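You operate a simulated robot arm through the tools that you are given. There is no shell and no other tool. Be economical: measure what you need, move in short steps, check, and stop when the job is done.

Carry out the task below with a simulated robot arm. There is one attempt and no reset: what you move stays moved.

## Task
Put things in order on the sideboard top. At the end: the white roll stands where the red tomato stood; the red tomato stands where the yellow lemon stood; the yellow lemon stands where the red square cup stood; the red square cup is in the grey steamer basket; whatever was shut is shut again. Leave all else as you found it, and nothing knocked over.

The check looks at the end state, three seconds after you hand in, the way a careful person would. Anything else that was tipped, shoved, dropped, spilled or broken makes it a failure.

## Robot
A 7-joint arm with a two-finger parallel gripper, fixed in place. Base frame: the origin is at the foot of the arm, x ahead of it, y to its left, z up; the work surface is at about z = 780. Units: mm, rad, N and s.
With the tool pointing down near the work surface it reaches from about 220 to 680 mm from the base axis. Its first joint turns from -1.152 to 1.152 rad. Payload 2.4 kg.
The TCP is the grasp point between the finger pads, 30 mm short of the fingertips. In the tool frame z runs along the fingers and y along their closing line. Largest opening 94 mm; finger width 28, thickness 10; the body of the gripper, 50 by 96 mm, starts 55 mm behind the TCP.
Orientation is told as [roll, pitch, yaw] about the base's x, y, z axes, in that order, counted from this pose: with the fingers straight down and closing along the base's y, the tool's x points along the base's -x, its y along +y and its z along -z.

## Interface
- The arm moves only by the tool send_rows. Its argument "commands" is a list of rows, each a list of 3 entries, a list of its own where there are three numbers: the turn, a rotation vector about the base's x, y, z in rad, then the shift along the base's x, y, z in mm, then the gripper command, from -1 (fully open) to 1 (shut), values between in proportion. In form: [[[ax, ay, az], [dx, dy, dz], gripper], ...]. A call has 1 to 8 rows; each row is the pose to reach, as a shift and turn from the pose commanded when the call began. Rows are played at 5 a second. More than 50 mm and 0.15 rad between two rows, or a gripper value outside its range, and nothing of the call is played. Where a pose cannot be reached the arm comes as near as it can. A force on the tool above 40 N (or 10 N above the force at the start of the call, whichever is more), or a blocked arm, ends the call early, and 0.2 s more pass. Each finger travels about 153 mm/s and halts on what it meets, pressing with about 43 N; the grip force reading is that of the motor and also rises with nothing between the fingers. The clock runs only during rows and for 0.2 s after the last one: add rows that repeat a pose to give the fingers time. The reply holds the time, the measured pose of the TCP, the force on the tool along the base axes, the opening and the grip force, in the units named above and with some noise.
- Cameras (640 x 400 px; columns grow to the right, rows downward): "scene" is fixed at [27, 452.3, 1449.7]; the picture's right is [-0.86, -0.51, 0.00], its down [-0.30, 0.52, -0.80] and it looks along [0.40, -0.69, -0.60] (base axes); focal length 330 px, centre (320, 200). "wrist" rides on the gripper at [-37, 0, -58] in the tool frame; the picture's right is [0.00, -1.00, 0.00], its down [0.97, 0.00, -0.24] and it looks along [0.24, 0.00, 0.97] (tool axes); focal length 218 px, centre (320, 200). There is no depth. A picture from a camera that has moved, and an enlarged one, comes with that camera's place and axes in the base frame and with its lens. The place of the scene camera against the robot may be out by one fixed shift of up to 25 mm in any direction.
- capture(camera): a new picture of that camera. The clock stands still meanwhile.
- inspect(camera, box): a new picture of the part [left, top, right, bottom] of that camera's present view, enlarged. The clock stands still meanwhile.
- finish_job(): hands the job in; it is judged then, once.

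Go step by step. Nothing tells you positions but the pictures and the camera data: compare them with the known pose of the tool, close in by small moves and look again before you grip or let go. The budget is 120 turns and 68 pictures, counting those below and the enlarged ones. Unless the task says otherwise, let go and move clear before handing in, and close with one line.

The tools are called after "Call:" as a command line: name --argument value ..., lists and objects as JSON in quotes. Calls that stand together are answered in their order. send_rows: Moves the arm, as the interface text tells. Its arguments: {"type":"object","properties":{"commands":{"type":"array"}},"required":["commands"]} The other tools are called the same way: capture (camera) takes a picture; inspect (camera, box) takes an enlarged picture of a part of a camera's view; finish_job () hands the job in.

At the start:

```text
t: 0.0
ee_pos: [375.2, -103.8, 1080.4]
ee_rot: [0.0, 0.0, -0.001]
wrist_force: [-0.1, -0.1, 0.5]
width: 94.0
gripper_force: 0.1
```

scene: 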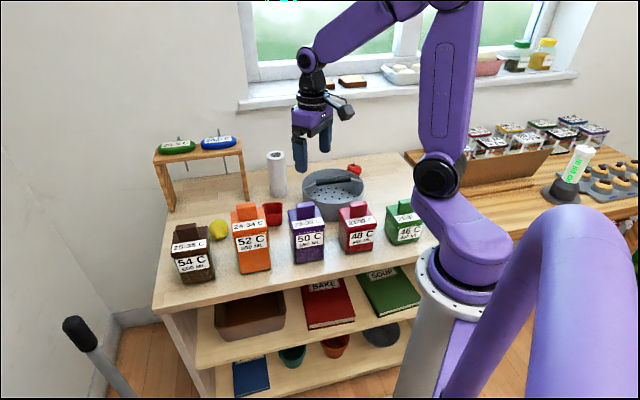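
wrist: 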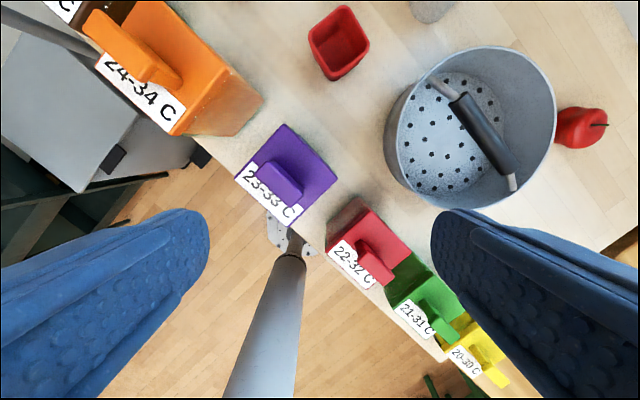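

The cup, basket, tomato and roll show in the wrist view, and the lemon only in the scene view. I'll look closer at both before moving.

Call:
inspect --camera "scene" --box '[140, 120, 300, 220]'

Call:
inspect --camera "scene" --box '[250, 130, 410, 230]'

Call:
send_rows --commands '[[[0, 0, 0], [40, 0, 0], -1], [[0, 0, 0], [80, 0, 0], -1], [[0, 0, 0], [110, 0, 0], -1]]'

```text
4.00 times, centred on (220, 170) of scene
camera zoom: at [27.0, 452.3, 1449.7], right [-0.86, -0.51, 0.0], down [-0.3, 0.52, -0.8], along [0.4, -0.69, -0.6], focal length 1322 px, centre (720, 320)
```

zoom: 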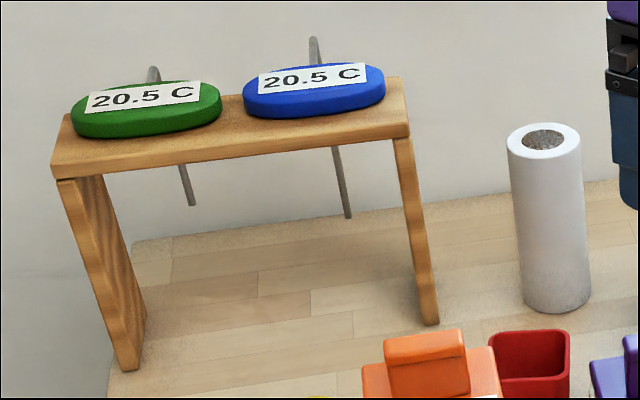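

```text
4.00 times, centred on (330, 180) of scene
camera zoom: at [27.0, 452.3, 1449.7], right [-0.86, -0.51, 0.0], down [-0.3, 0.52, -0.8], along [0.4, -0.69, -0.6], focal length 1322 px, centre (280, 280)
```

zoom: 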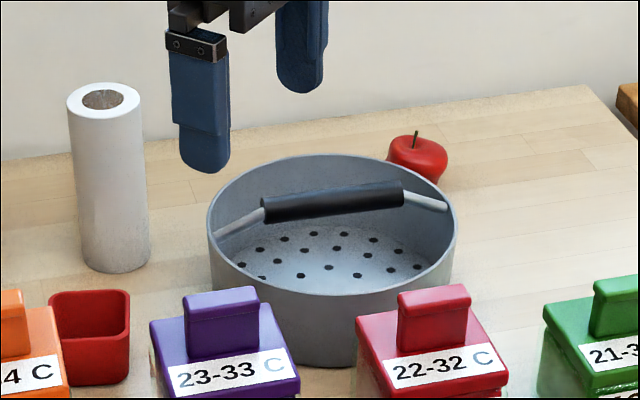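

```text
t: 0.8
ee_pos: [484.1, -106.4, 1081.7]
ee_rot: [0.0, 0.0, 0.0]
wrist_force: [0.6, 0.1, 0.4]
width: 94.1
gripper_force: 0.2
```

The basket is open, with a fixed or hanging handle across it, and there is room for the cup on either side of the handle. I take a wrist view from further out.

Call:
capture --camera "wrist"

```text
63 pictures are left
camera wrist: at [519.0, -107.4, 1138.6], right [0.0, -1.0, 0.0], down [-0.97, 0.0, 0.24], along [-0.24, 0.0, -0.97], focal length 218 px, centre (320, 200)
```

wrist: 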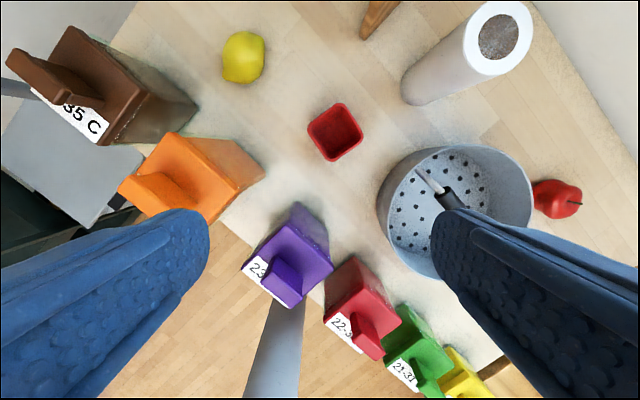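

The cup's rim is near (538,-127), the lemon near (636,-3) and the basket near (440,-320). Next I look from above the basket and tomato.

Call:
send_rows --commands '[[[0, 0, 0], [-15, -45, 0], -1], [[0, 0, 0], [-30, -90, 0], -1], [[0, 0, 0], [-45, -135, 0], -1], [[0, 0, 0], [-60, -180, 0], -1], [[0, 0, 0], [-75, -225, 0], -1], [[0, 0, 0], [-80, -260, 0], -1], [[0, 0, 0], [-80, -260, 0], -1]]'

Call:
capture --camera "wrist"

Call:
capture --camera "scene"

```text
t: 2.4
ee_pos: [402.3, -364.6, 1082.6]
ee_rot: [0.001, -0.001, -0.002]
wrist_force: [0.0, -0.9, 0.9]
width: 94.1
gripper_force: 0.2
```

```text
62 pictures are left
camera wrist: at [437.9, -365.1, 1139.0], right [0.0, -1.0, 0.0], down [-0.97, 0.0, 0.24], along [-0.24, 0.0, -0.97], focal length 218 px, centre (320, 200)
```

wrist: 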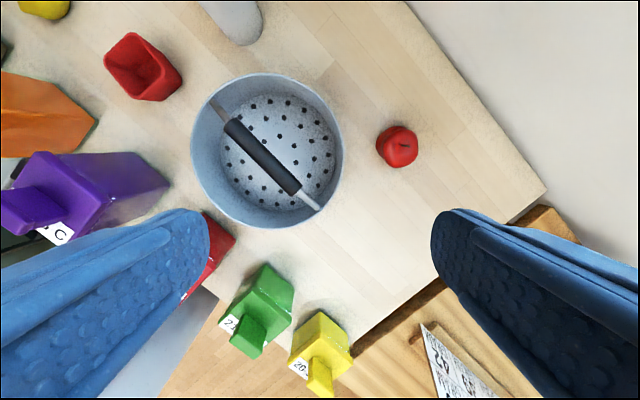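

```text
61 pictures are left
```

scene: 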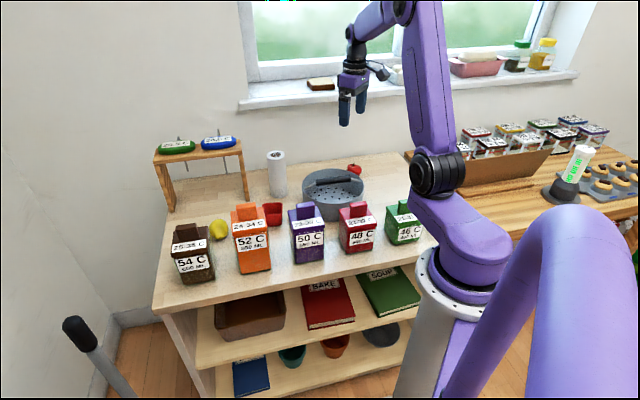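

The basket centre is near (432,-299) with its rim at about z 860. The handle stands along roughly (-0.68,-0.73), and the tomato is near (438,-480). I go over the cup for a close look.

Call:
send_rows --commands '[[[0, 0, 0], [21, 40, 0], -1], [[0, 0, 0], [42, 80, 0], -1], [[0, 0, 0], [63, 119, 0], -1], [[0, 0, 0], [84, 158, 0], -1], [[0, 0, 0], [105, 198, 0], -1], [[0, 0, 0], [125, 237, -20], -1], [[0, 0, 0], [125, 237, -65], -1], [[0, 0, 0], [125, 237, -110], -1]]'

Call:
capture --camera "wrist"

```text
t: 4.2
ee_pos: [528.1, -126.0, 969.3]
ee_rot: [0.0, 0.0, 0.001]
wrist_force: [0.8, -0.5, 0.5]
width: 94.3
gripper_force: 0.2
```

```text
60 pictures are left
camera wrist: at [563.5, -127.2, 1025.9], right [0.0, -1.0, 0.0], down [-0.97, 0.0, 0.24], along [-0.24, 0.0, -0.97], focal length 218 px, centre (320, 200)
```

wrist: 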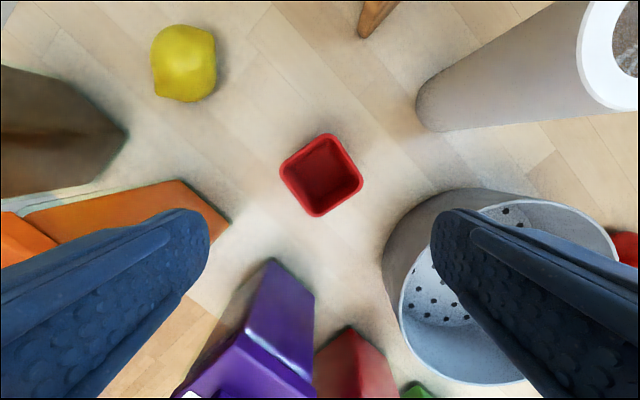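

The cup rim is centred near (539,-128), about 53 mm across, with its faces turned about -0.95 rad. I turn the gripper to match and check again.

Call:
send_rows --commands '[[[0, 0, -0.14], [3, -1, 0], -1], [[0, 0, -0.28], [5, -2, 0], -1], [[0, 0, -0.42], [8, -2, -10], -1], [[0, 0, -0.56], [11, -2, -20], -1], [[0, 0, -0.7], [11, -2, -30], -1], [[0, 0, -0.84], [11, -2, -40], -1], [[0, 0, -0.95], [11, -2, -50], -1], [[0, 0, -0.95], [11, -2, -50], -1]]'

Call:
capture --camera "wrist"

```text
t: 6.0
ee_pos: [540.9, -131.1, 919.3]
ee_rot: [0.001, 0.0, -0.953]
wrist_force: [0.2, -0.1, 0.1]
width: 94.0
gripper_force: 0.1
```

```text
59 pictures are left
camera wrist: at [560.6, -161.8, 977.3], right [-0.81, -0.58, 0.0], down [-0.56, 0.79, 0.24], along [-0.14, 0.2, -0.97], focal length 218 px, centre (320, 200)
```

wrist: 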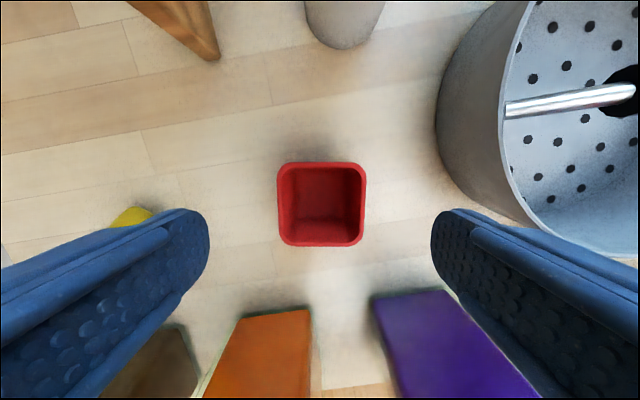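

The gripper is square to the cup and almost centred. I go down to about z 818 and close.

Call:
send_rows --commands '[[[0, 0, 0], [-2, 0, -40], -1], [[0, 0, 0], [-2, 0, -75], -1], [[0, 0, 0], [-2, 0, -101], -1], [[0, 0, 0], [-2, 0, -101], -1], [[0, 0, 0], [-2, 0, -101], 1], [[0, 0, 0], [-2, 0, -101], 1], [[0, 0, 0], [-2, 0, -101], 1]]'

Call:
capture --camera "wrist"

```text
t: 7.6
ee_pos: [540.4, -127.8, 819.2]
ee_rot: [-0.001, -0.001, -0.949]
wrist_force: [-0.4, -0.5, 0.2]
width: 65.0
gripper_force: 43.0
```

```text
58 pictures are left
camera wrist: at [560.8, -159.2, 876.5], right [-0.81, -0.58, 0.0], down [-0.56, 0.79, 0.24], along [-0.14, 0.2, -0.97], focal length 218 px, centre (320, 200)
```

wrist: 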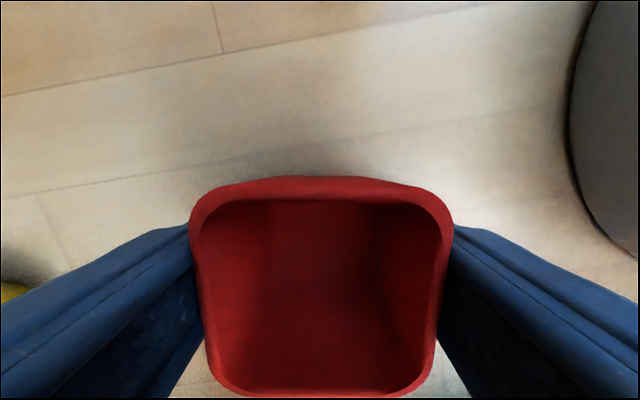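

The cup is held (65 mm wide) with its centre near (537,-127), which is where the lemon goes. I lift it well above the handle and carry it towards the basket.

Call:
send_rows --commands '[[[0, 0, 0], [0, 0, 40], 1], [[0, 0, 0], [0, 0, 85], 1], [[0, 0, 0], [0, 0, 130], 1], [[0, 0, 0.05], [0, 0, 170], 1], [[0, 0, 0.1], [-16, -45, 175], 1], [[0, 0, 0.15], [-32, -90, 175], 1], [[0, 0, 0.2], [-48, -135, 175], 1], [[0, 0, 0.2], [-60, -170, 175], 1]]'

Call:
send_rows --commands '[[[0, 0, 0], [-12, -33, 0], 1], [[0, 0, 0], [-12, -33, 0], 1]]'

Call:
capture --camera "wrist"

Call:
inspect --camera "scene" --box '[240, 90, 432, 210]'

```text
t: 9.4
ee_pos: [478.1, -299.5, 991.4]
ee_rot: [-0.001, 0.0, -0.749]
wrist_force: [-0.3, -0.3, 0.0]
width: 65.2
gripper_force: 42.8
```

```text
t: 10.0
ee_pos: [465.9, -333.7, 993.0]
ee_rot: [0.001, 0.0, -0.752]
wrist_force: [0.1, 0.5, -0.2]
width: 65.1
gripper_force: 42.8
```

```text
57 pictures are left
camera wrist: at [491.0, -361.5, 1049.6], right [-0.68, -0.73, 0.0], down [-0.71, 0.66, 0.24], along [-0.18, 0.16, -0.97], focal length 218 px, centre (320, 200)
```

wrist: 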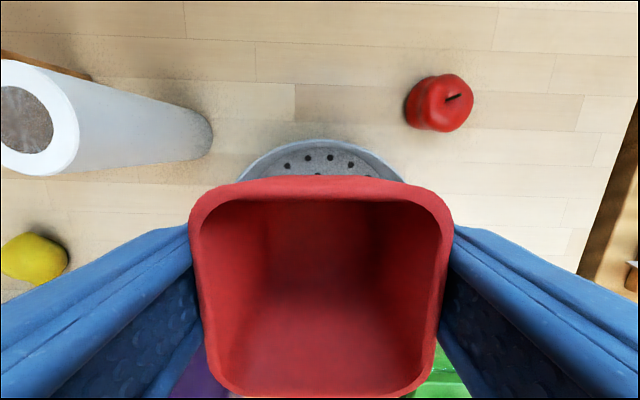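

```text
3.33 times, centred on (336, 150) of scene
camera zoom: at [27.1, 452.3, 1449.7], right [-0.86, -0.51, 0.0], down [-0.3, 0.52, -0.8], along [0.4, -0.69, -0.6], focal length 1101 px, centre (267, 367)
```

zoom: 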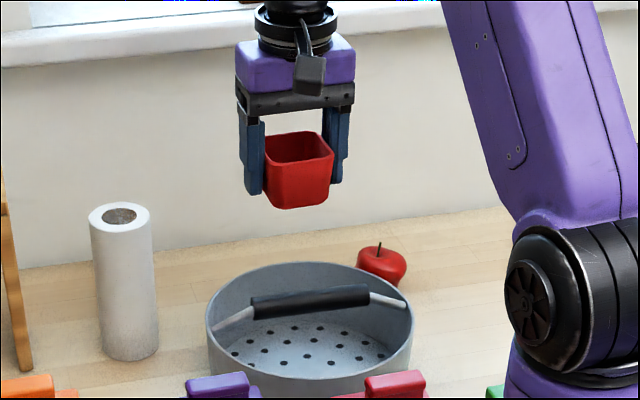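

The cup hangs over the free half of the basket, away from the handle. I lower it partway and check the clearance.

Call:
send_rows --commands '[[[0, 0, 0], [0, 2, -30], 1], [[0, 0, 0], [0, 2, -60], 1], [[0, 0, 0], [0, 2, -85], 1], [[0, 0, 0], [0, 2, -100], 1], [[0, 0, 0], [0, 2, -100], 1]]'

Call:
capture --camera "wrist"

Call:
inspect --camera "scene" --box '[272, 120, 400, 200]'

```text
t: 11.2
ee_pos: [466.9, -329.1, 894.1]
ee_rot: [0.001, 0.0, -0.751]
wrist_force: [-0.3, -0.4, -0.8]
width: 65.1
gripper_force: 43.1
```

```text
55 pictures are left
camera wrist: at [492.2, -356.2, 952.5], right [-0.68, -0.73, 0.0], down [-0.71, 0.66, 0.24], along [-0.18, 0.16, -0.97], focal length 218 px, centre (320, 200)
```

wrist: 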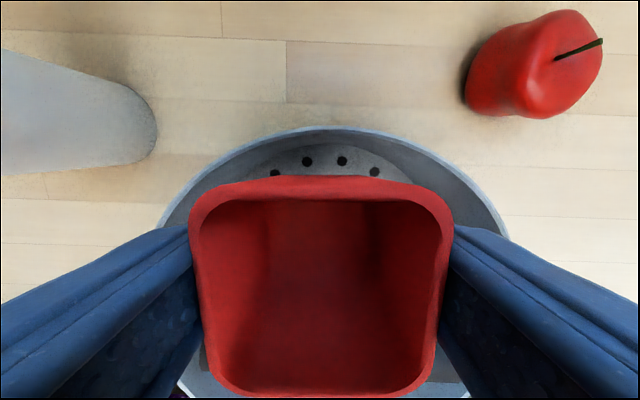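

```text
5.00 times, centred on (336, 160) of scene
camera zoom: at [27.0, 452.3, 1449.7], right [-0.86, -0.51, 0.0], down [-0.3, 0.52, -0.8], along [0.4, -0.69, -0.6], focal length 1652 px, centre (240, 400)
```

zoom: 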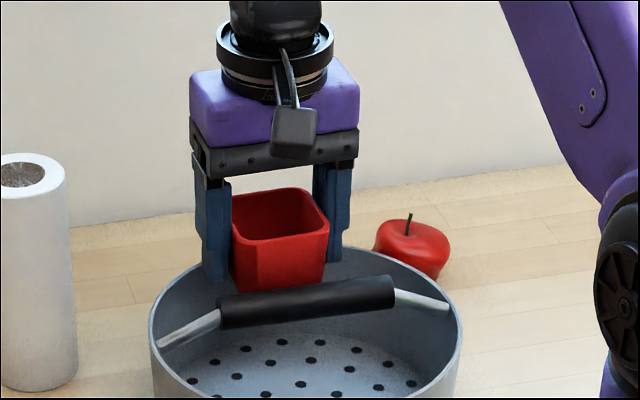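

The clearance looks good, with the cup behind the handle and inside the rim. I lower it gently towards the basket floor.

Call:
send_rows --commands '[[[0, 0, 0], [-2, -2, -20], 1], [[0, 0, 0], [-2, -2, -40], 1], [[0, 0, 0], [-2, -2, -52], 1], [[0, 0, 0], [-2, -2, -60], 1], [[0, 0, 0], [-2, -2, -60], 1]]'

Call:
inspect --camera "scene" --box '[272, 140, 400, 220]'

```text
t: 12.4
ee_pos: [465.9, -333.4, 834.7]
ee_rot: [0.0, -0.001, -0.751]
wrist_force: [-0.7, -0.1, -0.1]
width: 65.2
gripper_force: 42.9
```

```text
5.00 times, centred on (336, 180) of scene
camera zoom: at [27.0, 452.3, 1449.7], right [-0.86, -0.51, 0.0], down [-0.3, 0.52, -0.8], along [0.4, -0.69, -0.6], focal length 1652 px, centre (240, 300)
```

zoom: 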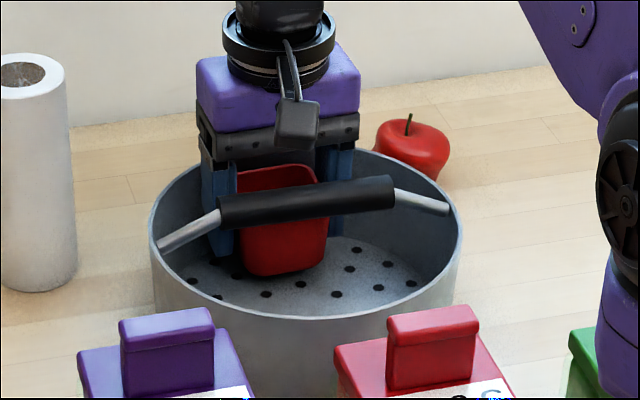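

Still no contact, so I lower in small steps until the force shows the floor.

Call:
send_rows --commands '[[[0, 0, 0], [0, 0, -3], 1], [[0, 0, 0], [0, 0, -6], 1], [[0, 0, 0], [0, 0, -9], 1]]'

```text
t: 13.2
ee_pos: [465.1, -332.2, 824.4]
ee_rot: [-0.001, 0.0, -0.751]
wrist_force: [-0.3, -0.7, 0.0]
width: 64.9
gripper_force: 42.5
```

Call:
send_rows --commands '[[[0, 0, 0], [0, 0, -1.5], 1], [[0, 0, 0], [0, 0, -1.5], 1]]'

Call:
send_rows --commands '[[[0, 0, 0], [0, 0, -1.5], 1], [[0, 0, 0], [0, 0, -1.5], 1]]'

```text
t: 13.8
ee_pos: [465.8, -332.3, 824.2]
ee_rot: [0.0, 0.0, -0.75]
wrist_force: [0.1, 0.3, 0.2]
width: 65.1
gripper_force: 43.1
```

```text
t: 14.4
ee_pos: [465.5, -332.1, 823.2]
ee_rot: [0.002, -0.002, -0.75]
wrist_force: [-4.1, 5.5, 25.4]
width: 65.0
gripper_force: 42.8
```

Contact with the floor. I ease up slightly, open to about 80 mm and rise.

Call:
send_rows --commands '[[[0, 0, 0], [0, 0, 1], 1], [[0, 0, 0], [0, 0, 1], -0.7], [[0, 0, 0], [0, 0, 1], -0.7], [[0, 0, 0], [0, 0, 21], -0.7], [[0, 0, 0], [0, 0, 60], -0.7], [[0, 0, 0], [0, 0, 105], -0.7], [[0, 0, 0], [0, 0, 150], -0.7]]'

Call:
capture --camera "wrist"

Call:
inspect --camera "scene" --box '[240, 130, 400, 230]'

```text
t: 16.0
ee_pos: [465.0, -327.5, 970.3]
ee_rot: [0.0, 0.0, -0.751]
wrist_force: [-1.2, 0.4, -0.8]
width: 80.1
gripper_force: 0.0
```

```text
52 pictures are left
camera wrist: at [490.9, -354.2, 1028.6], right [-0.68, -0.73, 0.0], down [-0.71, 0.66, 0.24], along [-0.18, 0.16, -0.97], focal length 218 px, centre (320, 200)
```

wrist: 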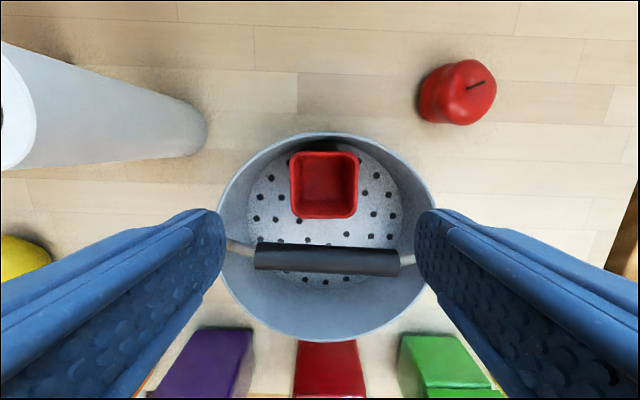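

```text
4.00 times, centred on (320, 180) of scene
camera zoom: at [27.0, 452.3, 1449.7], right [-0.86, -0.51, 0.0], down [-0.3, 0.52, -0.8], along [0.4, -0.69, -0.6], focal length 1322 px, centre (320, 280)
```

zoom: 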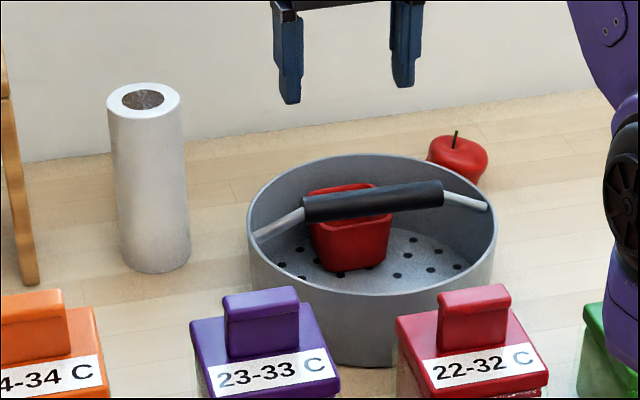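

The cup stands upright in the basket. Next is the lemon, so I travel there high up and look.

Call:
send_rows --commands '[[[0, 0, 0.09], [0, 0, 40], -1], [[0, 0, 0.19], [18, 40, 60], -1], [[0, 0, 0.28], [37, 80, 60], -1], [[0, 0, 0.38], [55, 120, 60], -1], [[0, 0, 0.47], [74, 164, 60], -1], [[0, 0, 0.56], [92, 208, 60], -1], [[0, 0, 0.66], [111, 250, 60], -1], [[0, 0, 0.75], [128, 290, 60], -1]]'

Call:
send_rows --commands '[[[0, 0, 0], [15, 36, 0], -1], [[0, 0, 0], [15, 36, 0], -1]]'

Call:
capture --camera "wrist"

```text
t: 17.8
ee_pos: [595.1, -42.3, 1031.3]
ee_rot: [0.0, 0.0, -0.001]
wrist_force: [0.0, -0.7, -0.4]
width: 94.1
gripper_force: 0.0
```

```text
t: 18.4
ee_pos: [608.8, -7.2, 1030.8]
ee_rot: [0.0, -0.001, 0.0]
wrist_force: [0.5, -0.2, 0.8]
width: 93.8
gripper_force: 0.0
```

```text
50 pictures are left
camera wrist: at [643.6, -9.5, 1089.0], right [0.0, -1.0, 0.0], down [-0.97, 0.0, 0.24], along [-0.24, 0.0, -0.97], focal length 218 px, centre (320, 200)
```

wrist: 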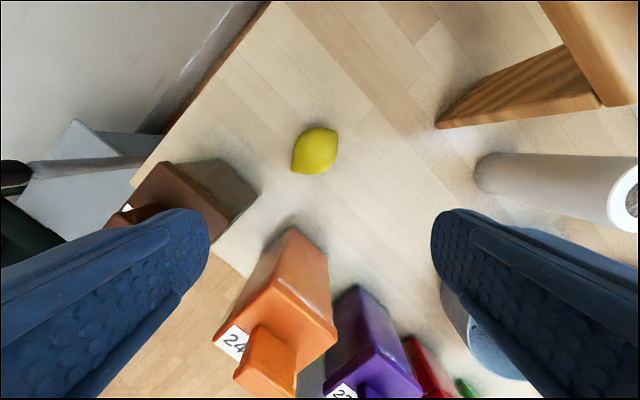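

The lemon is near (639,-3) with its long axis along (0.7,-0.7). I turn -0.785 to close across its short axis and look from lower down.

Call:
send_rows --commands '[[[0, 0, -0.14], [15, 4, -20], -1], [[0, 0, -0.28], [28, 4, -40], -1], [[0, 0, -0.42], [28, 4, -60], -1], [[0, 0, -0.56], [28, 4, -85], -1], [[0, 0, -0.7], [28, 4, -110], -1], [[0, 0, -0.785], [28, 4, -130], -1], [[0, 0, -0.785], [28, 4, -130], -1]]'

Call:
capture --camera "wrist"

```text
t: 20.0
ee_pos: [638.4, -2.1, 902.1]
ee_rot: [-0.001, -0.001, -0.787]
wrist_force: [0.3, 0.0, -0.8]
width: 94.1
gripper_force: 0.2
```

```text
49 pictures are left
camera wrist: at [663.3, -29.1, 960.6], right [-0.71, -0.71, 0.0], down [-0.69, 0.69, 0.24], along [-0.17, 0.17, -0.97], focal length 218 px, centre (320, 200)
```

wrist: 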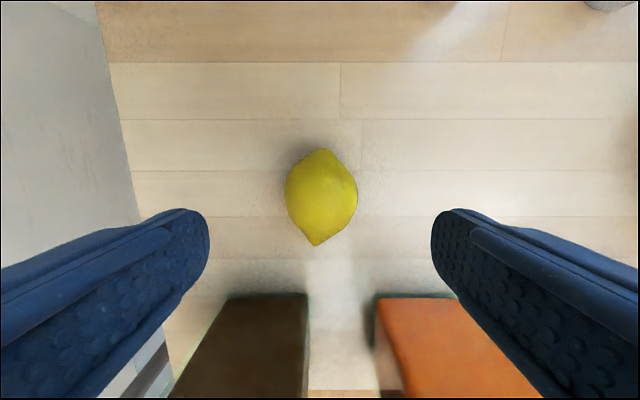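

The lemon is centred. I go down to about z 814 and close on it.

Call:
send_rows --commands '[[[0, 0, 0], [-1, -2, -35], -1], [[0, 0, 0], [-1, -2, -65], -1], [[0, 0, 0], [-1, -2, -87], -1], [[0, 0, 0], [-1, -2, -87], -1], [[0, 0, 0], [-1, -2, -87], 1], [[0, 0, 0], [-1, -2, -87], 1], [[0, 0, 0], [-1, -2, -87], 1]]'

Call:
capture --camera "wrist"

```text
t: 21.6
ee_pos: [635.3, -3.3, 816.6]
ee_rot: [0.0, -0.001, -0.786]
wrist_force: [0.7, -0.3, -0.4]
width: 53.2
gripper_force: 42.9
```

```text
48 pictures are left
camera wrist: at [660.2, -31.2, 875.1], right [-0.71, -0.71, 0.0], down [-0.69, 0.69, 0.24], along [-0.17, 0.17, -0.97], focal length 218 px, centre (320, 200)
```

wrist: 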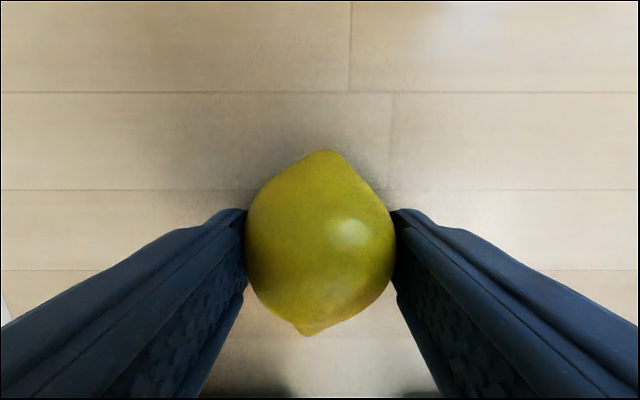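

The lemon is held; its place is about (638,-5). I carry it to where the cup stood, near (537,-127).

Call:
send_rows --commands '[[[0, 0, 0], [0, 0, 35], 1], [[0, 0, 0], [0, 0, 75], 1], [[0, 0, 0], [-12, -15, 110], 1], [[0, 0, 0], [-40, -48, 120], 1], [[0, 0, 0], [-68, -81, 120], 1], [[0, 0, 0], [-96, -113, 120], 1], [[0, 0, 0], [-101, -121, 100], 1], [[0, 0, 0], [-101, -121, 60], 1]]'

Call:
capture --camera "wrist"

```text
t: 23.4
ee_pos: [537.8, -126.0, 872.0]
ee_rot: [0.0, 0.0, -0.785]
wrist_force: [-0.7, -0.1, -0.3]
width: 53.2
gripper_force: 42.8
```

```text
47 pictures are left
camera wrist: at [562.6, -153.1, 930.6], right [-0.71, -0.71, 0.0], down [-0.69, 0.69, 0.24], along [-0.17, 0.17, -0.97], focal length 218 px, centre (320, 200)
```

wrist: 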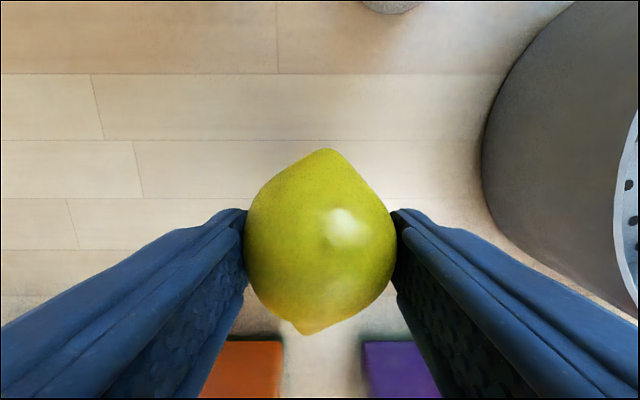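

The lemon hangs over the cup's old place, clear of its neighbours. I lower it back to grip height.

Call:
send_rows --commands '[[[0, 0, 0], [-2, 1, -25], 1], [[0, 0, 0], [-2, 1, -45], 1], [[0, 0, 0], [-2, 1, -55], 1], [[0, 0, 0], [-2, 1, -58], 1], [[0, 0, 0], [-2, 1, -59.5], 1], [[0, 0, 0], [-2, 1, -59.5], 1]]'

```text
t: 24.8
ee_pos: [532.7, -124.6, 817.5]
ee_rot: [0.002, -0.003, -0.784]
wrist_force: [-3.6, -4.3, 31.9]
width: 53.5
gripper_force: 43.1
```

Contact force shows already; I ease up a little before letting go.

Call:
send_rows --commands '[[[0, 0, 0], [0, 0, 1], 1], [[0, 0, 0], [0, 0, 1], 1]]'

```text
t: 25.4
ee_pos: [533.6, -124.9, 816.6]
ee_rot: [0.001, -0.003, -0.785]
wrist_force: [3.1, -7.0, 17.5]
width: 53.1
gripper_force: 43.3
```

Call:
send_rows --commands '[[[0, 0, 0], [0, 0, 1], 1], [[0, 0, 0], [0, 0, 1], 1]]'

```text
t: 26.0
ee_pos: [531.6, -123.6, 817.9]
ee_rot: [-0.001, 0.001, -0.783]
wrist_force: [2.3, 0.1, 3.7]
width: 53.4
gripper_force: 43.2
```

The load is light now. I open slowly, wait and look before rising.

Call:
send_rows --commands '[[[0, 0, 0], [0, 0, 0], -0.18], [[0, 0, 0], [0, 0, 0], -0.25], [[0, 0, 0], [0, 0, 0], -0.4], [[0, 0, 0], [0, 0, 0], -0.7], [[0, 0, 0], [0, 0, 0], -1], [[0, 0, 0], [0, 0, 0], -1]]'

Call:
capture --camera "wrist"

```text
t: 27.4
ee_pos: [533.1, -125.5, 816.8]
ee_rot: [0.0, -0.001, -0.787]
wrist_force: [0.7, -1.0, 0.9]
width: 93.9
gripper_force: 0.1
```

```text
46 pictures are left
camera wrist: at [556.7, -151.9, 875.5], right [-0.71, -0.71, 0.0], down [-0.69, 0.69, 0.24], along [-0.17, 0.17, -0.97], focal length 218 px, centre (320, 200)
```

wrist: 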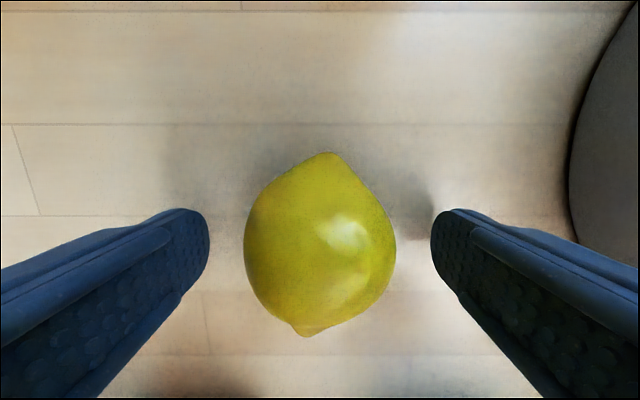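

The lemon rests still on the cup's old place. I rise straight up and go to the tomato.

Call:
send_rows --commands '[[[0, 0, 0], [0, 0, 30], -1], [[0, 0, 0], [0, 0, 80], -1], [[0, 0, 0], [0, 0, 130], -1], [[0, 0, 0], [0, 0, 175], -1], [[0, 0, 0], [-14, -40, 195], -1], [[0, 0, 0], [-28, -85, 195], -1], [[0, 0, 0], [-43, -130, 195], -1], [[0, 0, 0], [-58, -175, 195], -1]]'

Call:
send_rows --commands '[[[0, 0, 0], [-14, -45, 0], -1], [[0, 0, 0], [-28, -90, 0], -1], [[0, 0, 0], [-40, -135, -20], -1], [[0, 0, 0], [-45, -175, -40], -1], [[0, 0, 0], [-45, -175, -60], -1], [[0, 0, 0], [-45, -175, -60], -1]]'

Call:
capture --camera "wrist"

```text
t: 29.2
ee_pos: [475.2, -296.4, 1014.2]
ee_rot: [-0.002, 0.0, -0.786]
wrist_force: [0.5, -0.6, -0.8]
width: 94.2
gripper_force: 0.0
```

```text
refused: row 3 steps farther than a row can; nothing moved
```

```text
45 pictures are left
camera wrist: at [498.6, -323.8, 1071.6], right [-0.71, -0.71, 0.0], down [-0.69, 0.69, 0.24], along [-0.17, 0.17, -0.97], focal length 218 px, centre (320, 200)
```

wrist: 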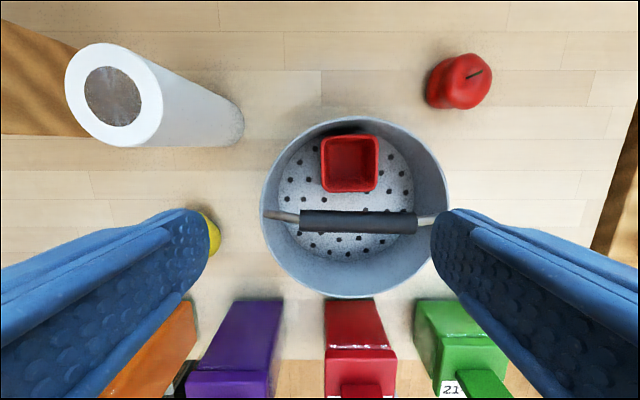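

One row stepped too far, so nothing moved; I send that leg again in shorter steps.

Call:
send_rows --commands '[[[0, 0, 0], [-10, -45, 0], -1], [[0, 0, 0], [-20, -90, 0], -1], [[0, 0, 0], [-30, -135, -10], -1], [[0, 0, 0], [-37, -175, -30], -1], [[0, 0, 0], [-37, -183, -75], -1], [[0, 0, 0], [-37, -183, -85], -1]]'

Call:
capture --camera "wrist"

```text
t: 30.6
ee_pos: [434.2, -482.1, 928.3]
ee_rot: [0.0, -0.001, -0.785]
wrist_force: [0.1, -0.4, 0.6]
width: 94.1
gripper_force: 0.2
```

```text
44 pictures are left
camera wrist: at [458.8, -509.0, 986.2], right [-0.71, -0.71, 0.0], down [-0.69, 0.69, 0.24], along [-0.17, 0.17, -0.97], focal length 218 px, centre (320, 200)
```

wrist: 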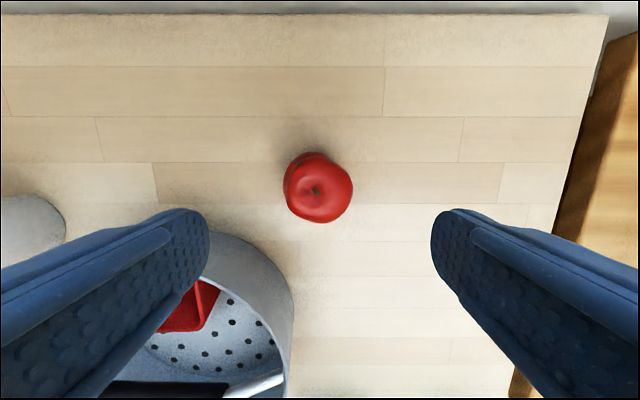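

The tomato is centred at about (436,-484), with stem up and clear room for the fingers. I go down and grip.

Call:
send_rows --commands '[[[0, 0, 0], [2, -2, -40], -1], [[0, 0, 0], [2, -2, -80], -1], [[0, 0, 0], [2, -2, -114], -1], [[0, 0, 0], [2, -2, -114], -1], [[0, 0, 0], [2, -2, -114], 1], [[0, 0, 0], [2, -2, -114], 1], [[0, 0, 0], [2, -2, -114], 1]]'

Call:
capture --camera "wrist"

```text
t: 32.2
ee_pos: [439.6, -482.6, 813.5]
ee_rot: [0.0, -0.002, -0.787]
wrist_force: [0.3, 0.2, -0.3]
width: 60.4
gripper_force: 43.4
```

```text
43 pictures are left
camera wrist: at [463.0, -510.2, 871.0], right [-0.71, -0.71, 0.0], down [-0.69, 0.69, 0.24], along [-0.17, 0.17, -0.97], focal length 218 px, centre (320, 200)
```

wrist: 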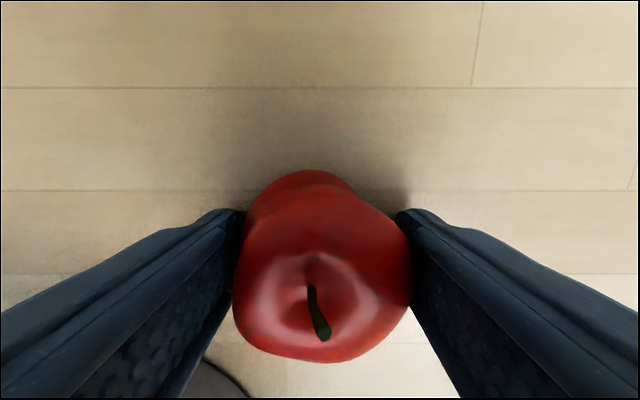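

The tomato is held upright; its place is about (438,-483), which the roll will get. I lift high and carry it over to the lemon's old place.

Call:
send_rows --commands '[[[0, 0, 0], [0, 0, 30], 1], [[0, 0, 0], [0, 0, 75], 1], [[0, 0, 0], [0, 0, 120], 1], [[0, 0, 0], [0, 0, 165], 1], [[0, 0, 0], [0, 0, 210], 1], [[0, 0, 0], [17, 41, 220], 1], [[0, 0, 0], [35, 84, 220], 1], [[0, 0, 0], [53, 127, 220], 1]]'

Call:
send_rows --commands '[[[0, 0, 0], [18, 44, 0], 1], [[0, 0, 0], [36, 88, 0], 1], [[0, 0, 0], [54, 132, 0], 1], [[0, 0, 0], [72, 176, 0], 1], [[0, 0, 0], [90, 220, 0], 1], [[0, 0, 0], [108, 264, 0], 1], [[0, 0, 0], [126, 308, 0], 1], [[0, 0, 0], [144, 350, 0], 1]]'

Call:
capture --camera "wrist"

```text
t: 34.0
ee_pos: [492.1, -356.0, 1033.8]
ee_rot: [0.001, -0.001, -0.787]
wrist_force: [0.1, -0.8, -0.7]
width: 60.2
gripper_force: 43.2
```

```text
t: 35.8
ee_pos: [634.3, -6.7, 1032.3]
ee_rot: [0.001, -0.001, -0.787]
wrist_force: [-0.1, 0.1, -1.8]
width: 59.9
gripper_force: 43.1
```

```text
42 pictures are left
camera wrist: at [660.1, -34.6, 1090.5], right [-0.71, -0.71, 0.0], down [-0.69, 0.69, 0.24], along [-0.17, 0.17, -0.97], focal length 218 px, centre (320, 200)
```

wrist: 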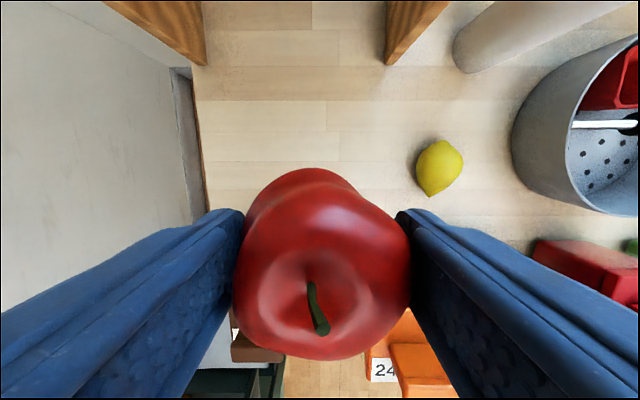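

I'm over the lemon's old place and the lemon sits well at the cup's. I lower the tomato in steps.

Call:
send_rows --commands '[[[0, 0, 0], [2, 1, -45], 1], [[0, 0, 0], [2, 1, -90], 1], [[0, 0, 0], [2, 1, -135], 1], [[0, 0, 0], [2, 1, -175], 1], [[0, 0, 0], [2, 1, -200], 1], [[0, 0, 0], [2, 1, -212], 1], [[0, 0, 0], [2, 1, -217], 1], [[0, 0, 0], [2, 1, -218], 1]]'

```text
t: 37.6
ee_pos: [639.7, -5.6, 816.0]
ee_rot: [0.0, 0.001, -0.785]
wrist_force: [-0.4, -0.1, -0.4]
width: 59.6
gripper_force: 43.0
```

Call:
send_rows --commands '[[[0, 0, 0], [0, 0, -1], 1], [[0, 0, 0], [0, 0, -1], 1]]'

Call:
inspect --camera "scene" --box '[160, 180, 288, 260]'

```text
t: 38.2
ee_pos: [639.0, -6.0, 815.4]
ee_rot: [-0.002, 0.0, -0.785]
wrist_force: [-0.4, 1.5, -1.0]
width: 59.7
gripper_force: 43.4
```

```text
5.00 times, centred on (224, 220) of scene
camera zoom: at [27.1, 452.3, 1449.7], right [-0.86, -0.51, 0.0], down [-0.3, 0.52, -0.8], along [0.4, -0.69, -0.6], focal length 1652 px, centre (800, 100)
```

zoom: 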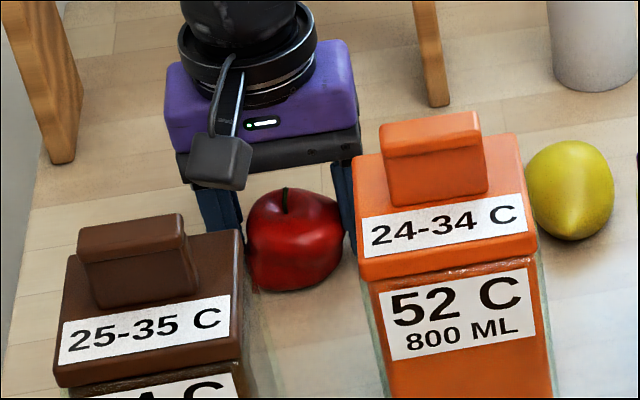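

Call:
send_rows --commands '[[[0, 0, 0], [0, 0, -1], 1], [[0, 0, 0], [0, 0, -1], 1]]'

Call:
send_rows --commands '[[[0, 0, 0], [0, 0, -1], 1], [[0, 0, 0], [0, 0, -1], 1]]'

```text
t: 38.8
ee_pos: [638.7, -5.8, 815.2]
ee_rot: [0.0, 0.0, -0.785]
wrist_force: [-0.8, -0.6, -0.7]
width: 59.9
gripper_force: 42.6
```

```text
t: 39.4
ee_pos: [639.3, -6.4, 813.3]
ee_rot: [0.0, -0.001, -0.785]
wrist_force: [-5.0, 0.5, 10.3]
width: 59.4
gripper_force: 42.6
```

Light contact now. I open slowly and look.

Call:
send_rows --commands '[[[0, 0, 0], [0, 0, 0.3], -0.3], [[0, 0, 0], [0, 0, 0.3], -0.38], [[0, 0, 0], [0, 0, 0.3], -0.5], [[0, 0, 0], [0, 0, 0.3], -0.75], [[0, 0, 0], [0, 0, 0.3], -1], [[0, 0, 0], [0, 0, 0.3], -1]]'

Call:
capture --camera "wrist"

```text
t: 40.8
ee_pos: [639.5, -6.3, 812.7]
ee_rot: [0.0, 0.0, -0.785]
wrist_force: [0.7, -0.1, -0.3]
width: 93.9
gripper_force: 0.1
```

```text
40 pictures are left
camera wrist: at [664.0, -33.3, 870.7], right [-0.71, -0.71, 0.0], down [-0.69, 0.69, 0.24], along [-0.17, 0.17, -0.97], focal length 218 px, centre (320, 200)
```

wrist: 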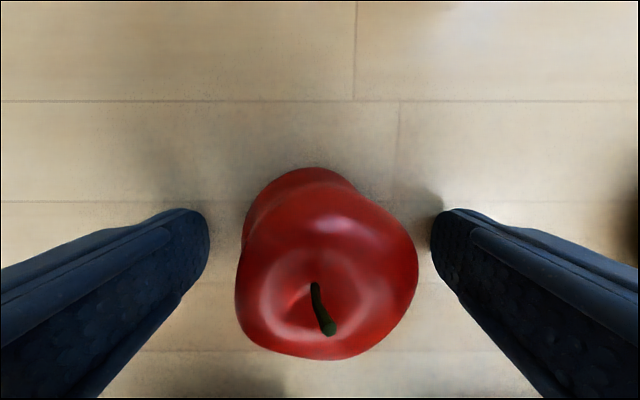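

The tomato stands in the lemon's place. The roll's top is near (607,-256,930), with the stand next to it, so I rise and come round from the inner side.

Call:
send_rows --commands '[[[0, 0, 0], [0, 0, 45], -1], [[0, 0, 0], [0, 0, 92], -1], [[0, 0, 0], [0, 0, 140], -1], [[0, 0, 0], [0, 0, 187], -1], [[0, 0, 0], [-16, -33, 217], -1], [[0, 0, 0], [-36, -75, 220], -1], [[0, 0, 0], [-56, -117, 220], -1], [[0, 0, 0], [-76, -160, 220], -1]]'

Call:
send_rows --commands '[[[0, 0, 0], [10, -40, 0], -1], [[0, 0, 0], [35, -75, 0], -1], [[0, 0, 0], [44, -90, 0], -1], [[0, 0, 0], [44, -90, 0], -1]]'

Call:
capture --camera "wrist"

Call:
capture --camera "scene"

```text
t: 42.6
ee_pos: [558.7, -170.5, 1029.1]
ee_rot: [0.0, 0.0, -0.785]
wrist_force: [0.2, 0.2, 1.1]
width: 94.1
gripper_force: 0.0
```

```text
t: 43.6
ee_pos: [605.2, -258.8, 1032.0]
ee_rot: [0.0, -0.001, -0.785]
wrist_force: [0.1, -0.6, -0.3]
width: 93.9
gripper_force: 0.1
```

```text
39 pictures are left
camera wrist: at [629.8, -286.3, 1090.9], right [-0.71, -0.71, 0.0], down [-0.69, 0.69, 0.24], along [-0.17, 0.17, -0.97], focal length 218 px, centre (320, 200)
```

wrist: 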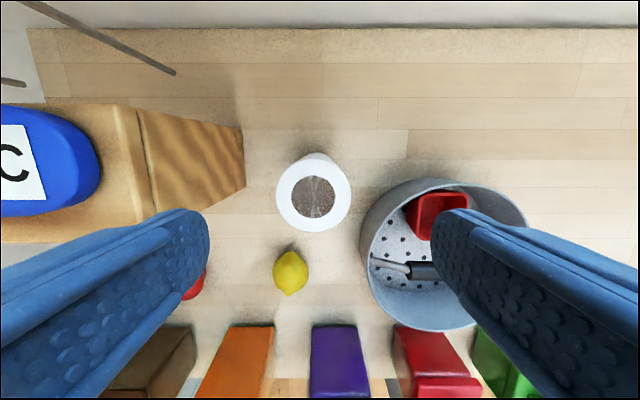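

```text
38 pictures are left
```

scene: 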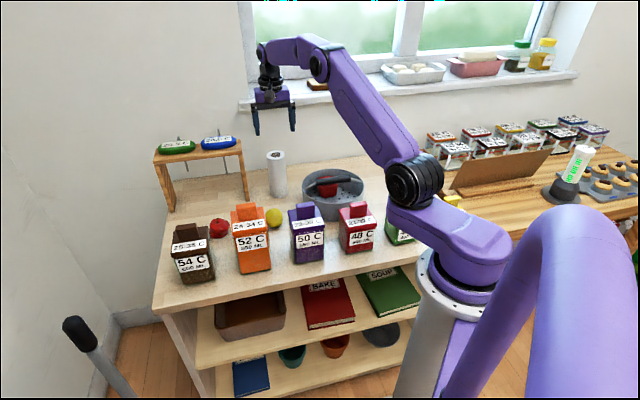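

The roll is centred under the gripper, with the stand and basket both clear. I go down over its top part to about z 887 and close.

Call:
send_rows --commands '[[[0, 0, 0], [2, 3, -40], -1], [[0, 0, 0], [2, 3, -80], -1], [[0, 0, 0], [2, 3, -115], -1], [[0, 0, 0], [2, 3, -145], -1], [[0, 0, 0], [2, 3, -145], -1], [[0, 0, 0], [2, 3, -145], 1], [[0, 0, 0], [2, 3, -145], 1], [[0, 0, 0], [2, 3, -145], 1]]'

Call:
capture --camera "wrist"

```text
t: 45.4
ee_pos: [607.3, -254.1, 888.8]
ee_rot: [-0.001, 0.002, -0.785]
wrist_force: [-0.3, -1.7, 0.3]
width: 60.1
gripper_force: 43.6
```

```text
37 pictures are left
camera wrist: at [631.4, -282.2, 946.5], right [-0.71, -0.71, 0.0], down [-0.69, 0.69, 0.24], along [-0.17, 0.17, -0.97], focal length 218 px, centre (320, 200)
```

wrist: 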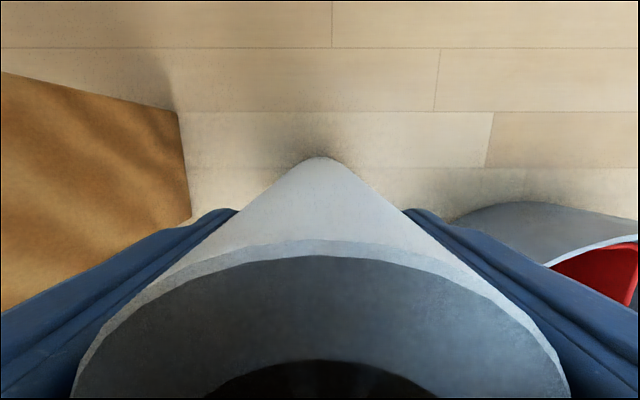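

The roll is held (60 mm). I lift it clear of everything, then carry it over to the tomato's old place.

Call:
send_rows --commands '[[[0, 0, 0], [0, 0, 30], 1], [[0, 0, 0], [0, 0, 70], 1], [[0, 0, 0], [0, 0, 110], 1], [[0, 0, 0], [0, 0, 150], 1], [[0, 0, 0], [0, 0, 165], 1], [[0, 0, 0], [-24, -33, 165], 1], [[0, 0, 0], [-50, -68, 165], 1], [[0, 0, 0], [-76, -103, 165], 1]]'

Call:
send_rows --commands '[[[0, 0, 0], [-25, -34, 0], 1], [[0, 0, 0], [-50, -68, 0], 1], [[0, 0, 0], [-74, -100, 0], 1], [[0, 0, 0], [-93, -126, 0], 1], [[0, 0, 0], [-93, -126, 0], 1]]'

Call:
capture --camera "wrist"

Call:
capture --camera "scene"

```text
t: 47.2
ee_pos: [531.8, -353.7, 1049.8]
ee_rot: [-0.001, -0.001, -0.784]
wrist_force: [-0.7, -0.8, -1.3]
width: 59.7
gripper_force: 43.2
```

```text
t: 48.4
ee_pos: [435.8, -483.2, 1050.0]
ee_rot: [0.0, 0.001, -0.784]
wrist_force: [1.1, 0.3, -1.9]
width: 60.2
gripper_force: 42.8
```

```text
36 pictures are left
camera wrist: at [460.0, -509.8, 1108.6], right [-0.71, -0.71, 0.0], down [-0.69, 0.69, 0.24], along [-0.17, 0.17, -0.97], focal length 218 px, centre (320, 200)
```

wrist: 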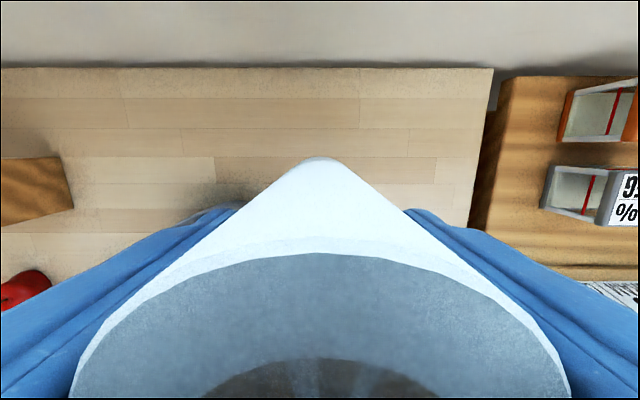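

```text
35 pictures are left
```

scene: 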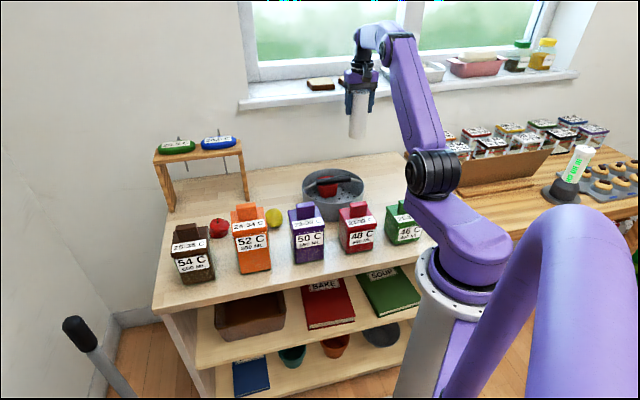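

The roll hangs over its new place. I lower it to just above the surface.

Call:
send_rows --commands '[[[0, 0, 0], [2, 0, -40], 1], [[0, 0, 0], [2, 0, -80], 1], [[0, 0, 0], [2, 0, -115], 1], [[0, 0, 0], [2, 0, -140], 1], [[0, 0, 0], [2, 0, -155], 1], [[0, 0, 0], [2, 0, -160], 1], [[0, 0, 0], [2, 0, -162], 1], [[0, 0, 0], [2, 0, -163], 1]]'

Call:
send_rows --commands '[[[0, 0, 0], [0, 0, -1], 1], [[0, 0, 0], [0, 0, -1], 1]]'

```text
t: 50.2
ee_pos: [440.3, -481.6, 888.9]
ee_rot: [0.001, 0.001, -0.786]
wrist_force: [0.0, -0.1, -2.0]
width: 60.0
gripper_force: 42.6
```

```text
t: 50.8
ee_pos: [441.5, -481.5, 888.5]
ee_rot: [0.0, 0.001, -0.786]
wrist_force: [-0.4, -0.2, -1.0]
width: 59.9
gripper_force: 43.4
```

Call:
send_rows --commands '[[[0, 0, 0], [0, 0, -1], 1], [[0, 0, 0], [0, 0, -1], 1]]'

Call:
inspect --camera "scene" --box '[288, 110, 416, 190]'

```text
t: 51.4
ee_pos: [441.0, -482.3, 889.2]
ee_rot: [-0.001, -0.002, -0.786]
wrist_force: [0.1, 0.5, 5.3]
width: 60.0
gripper_force: 42.6
```

```text
5.00 times, centred on (352, 150) of scene
camera zoom: at [27.0, 452.4, 1449.7], right [-0.86, -0.51, 0.0], down [-0.3, 0.52, -0.8], along [0.4, -0.69, -0.6], focal length 1652 px, centre (160, 450)
```

zoom: 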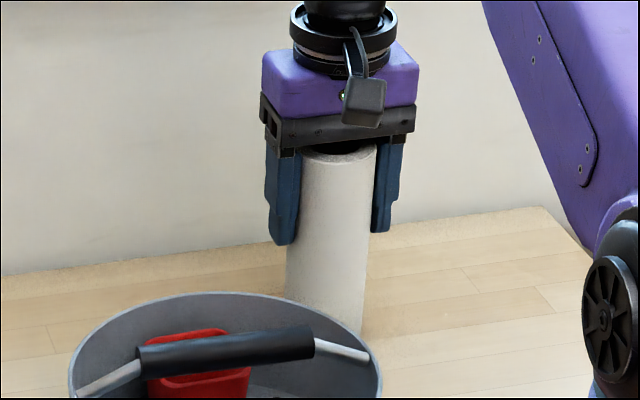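

Light contact (about 6 N), and the roll stands straight. I open slowly, then rise straight up.

Call:
send_rows --commands '[[[0, 0, 0], [0, 0, -0.3], -0.3], [[0, 0, 0], [0, 0, -0.3], -0.4], [[0, 0, 0], [0, 0, -0.3], -0.7], [[0, 0, 0], [0, 0, -0.3], -1], [[0, 0, 0], [0, 0, -0.3], -1], [[0, 0, 0], [0, 0, 35], -1], [[0, 0, 0], [0, 0, 80], -1], [[0, 0, 0], [0, 0, 125], -1]]'

Call:
send_rows --commands '[[[0, 0, 0], [0, 0, 30], -1], [[0, 0, 0], [-20, 40, 40], -1], [[0, 0, 0], [-40, 80, 40], -1], [[0, 0, 0], [-55, 120, 40], -1]]'

Call:
capture --camera "wrist"

Call:
capture --camera "scene"

Call:
inspect --camera "scene" --box '[160, 140, 416, 300]'

```text
t: 53.2
ee_pos: [441.4, -479.4, 1015.1]
ee_rot: [0.001, 0.0, -0.786]
wrist_force: [0.0, -0.2, -0.1]
width: 94.1
gripper_force: 0.1
```

```text
t: 54.2
ee_pos: [384.5, -359.7, 1050.9]
ee_rot: [0.0, -0.001, -0.785]
wrist_force: [-0.9, -0.9, 0.4]
width: 94.2
gripper_force: 0.1
```

```text
33 pictures are left
camera wrist: at [409.0, -388.2, 1108.7], right [-0.71, -0.71, 0.0], down [-0.69, 0.69, 0.24], along [-0.17, 0.17, -0.97], focal length 218 px, centre (320, 200)
```

wrist: 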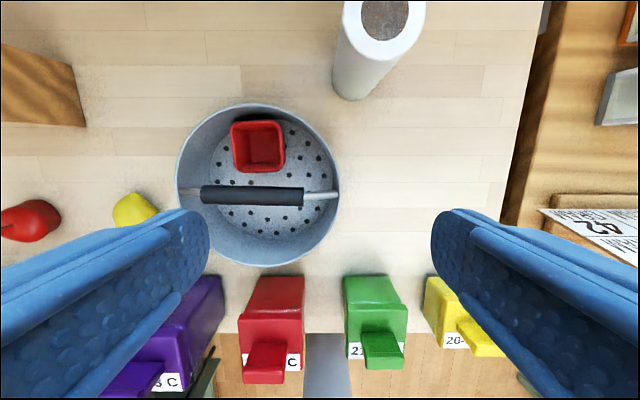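

```text
32 pictures are left
```

scene: 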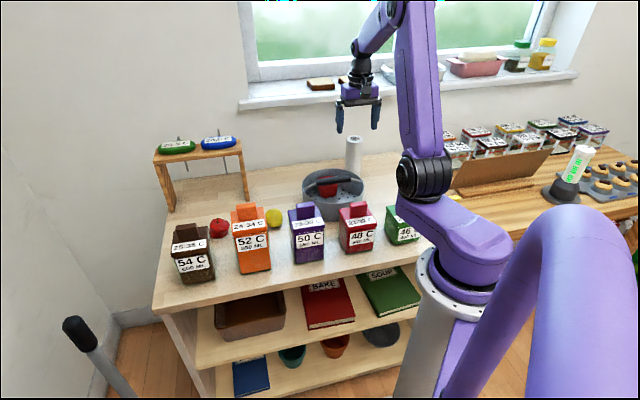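

```text
2.50 times, centred on (288, 220) of scene
camera zoom: at [27.1, 452.3, 1449.7], right [-0.86, -0.51, 0.0], down [-0.3, 0.52, -0.8], along [0.4, -0.69, -0.6], focal length 826 px, centre (400, 150)
```

zoom: 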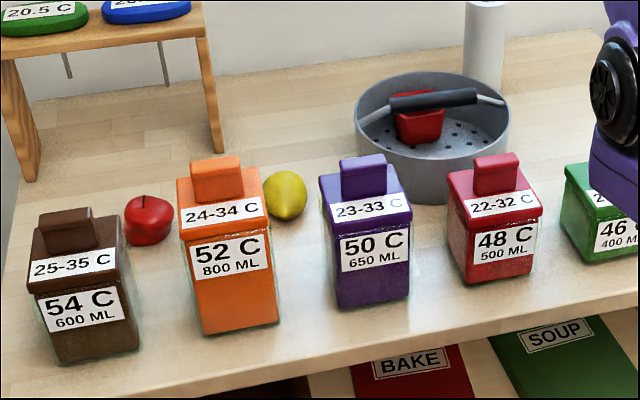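

All four things stand upright in their new places, nothing else has moved, nothing shut was opened, and the arm is clear. I hand in now.

Call:
finish_job

```text
The job is handed in.
```

I handed the job in: the last pictures show the red square cup in the steamer basket, the lemon in the cup's place, the tomato in the lemon's place and the white roll in the tomato's place, all upright with nothing else moved.
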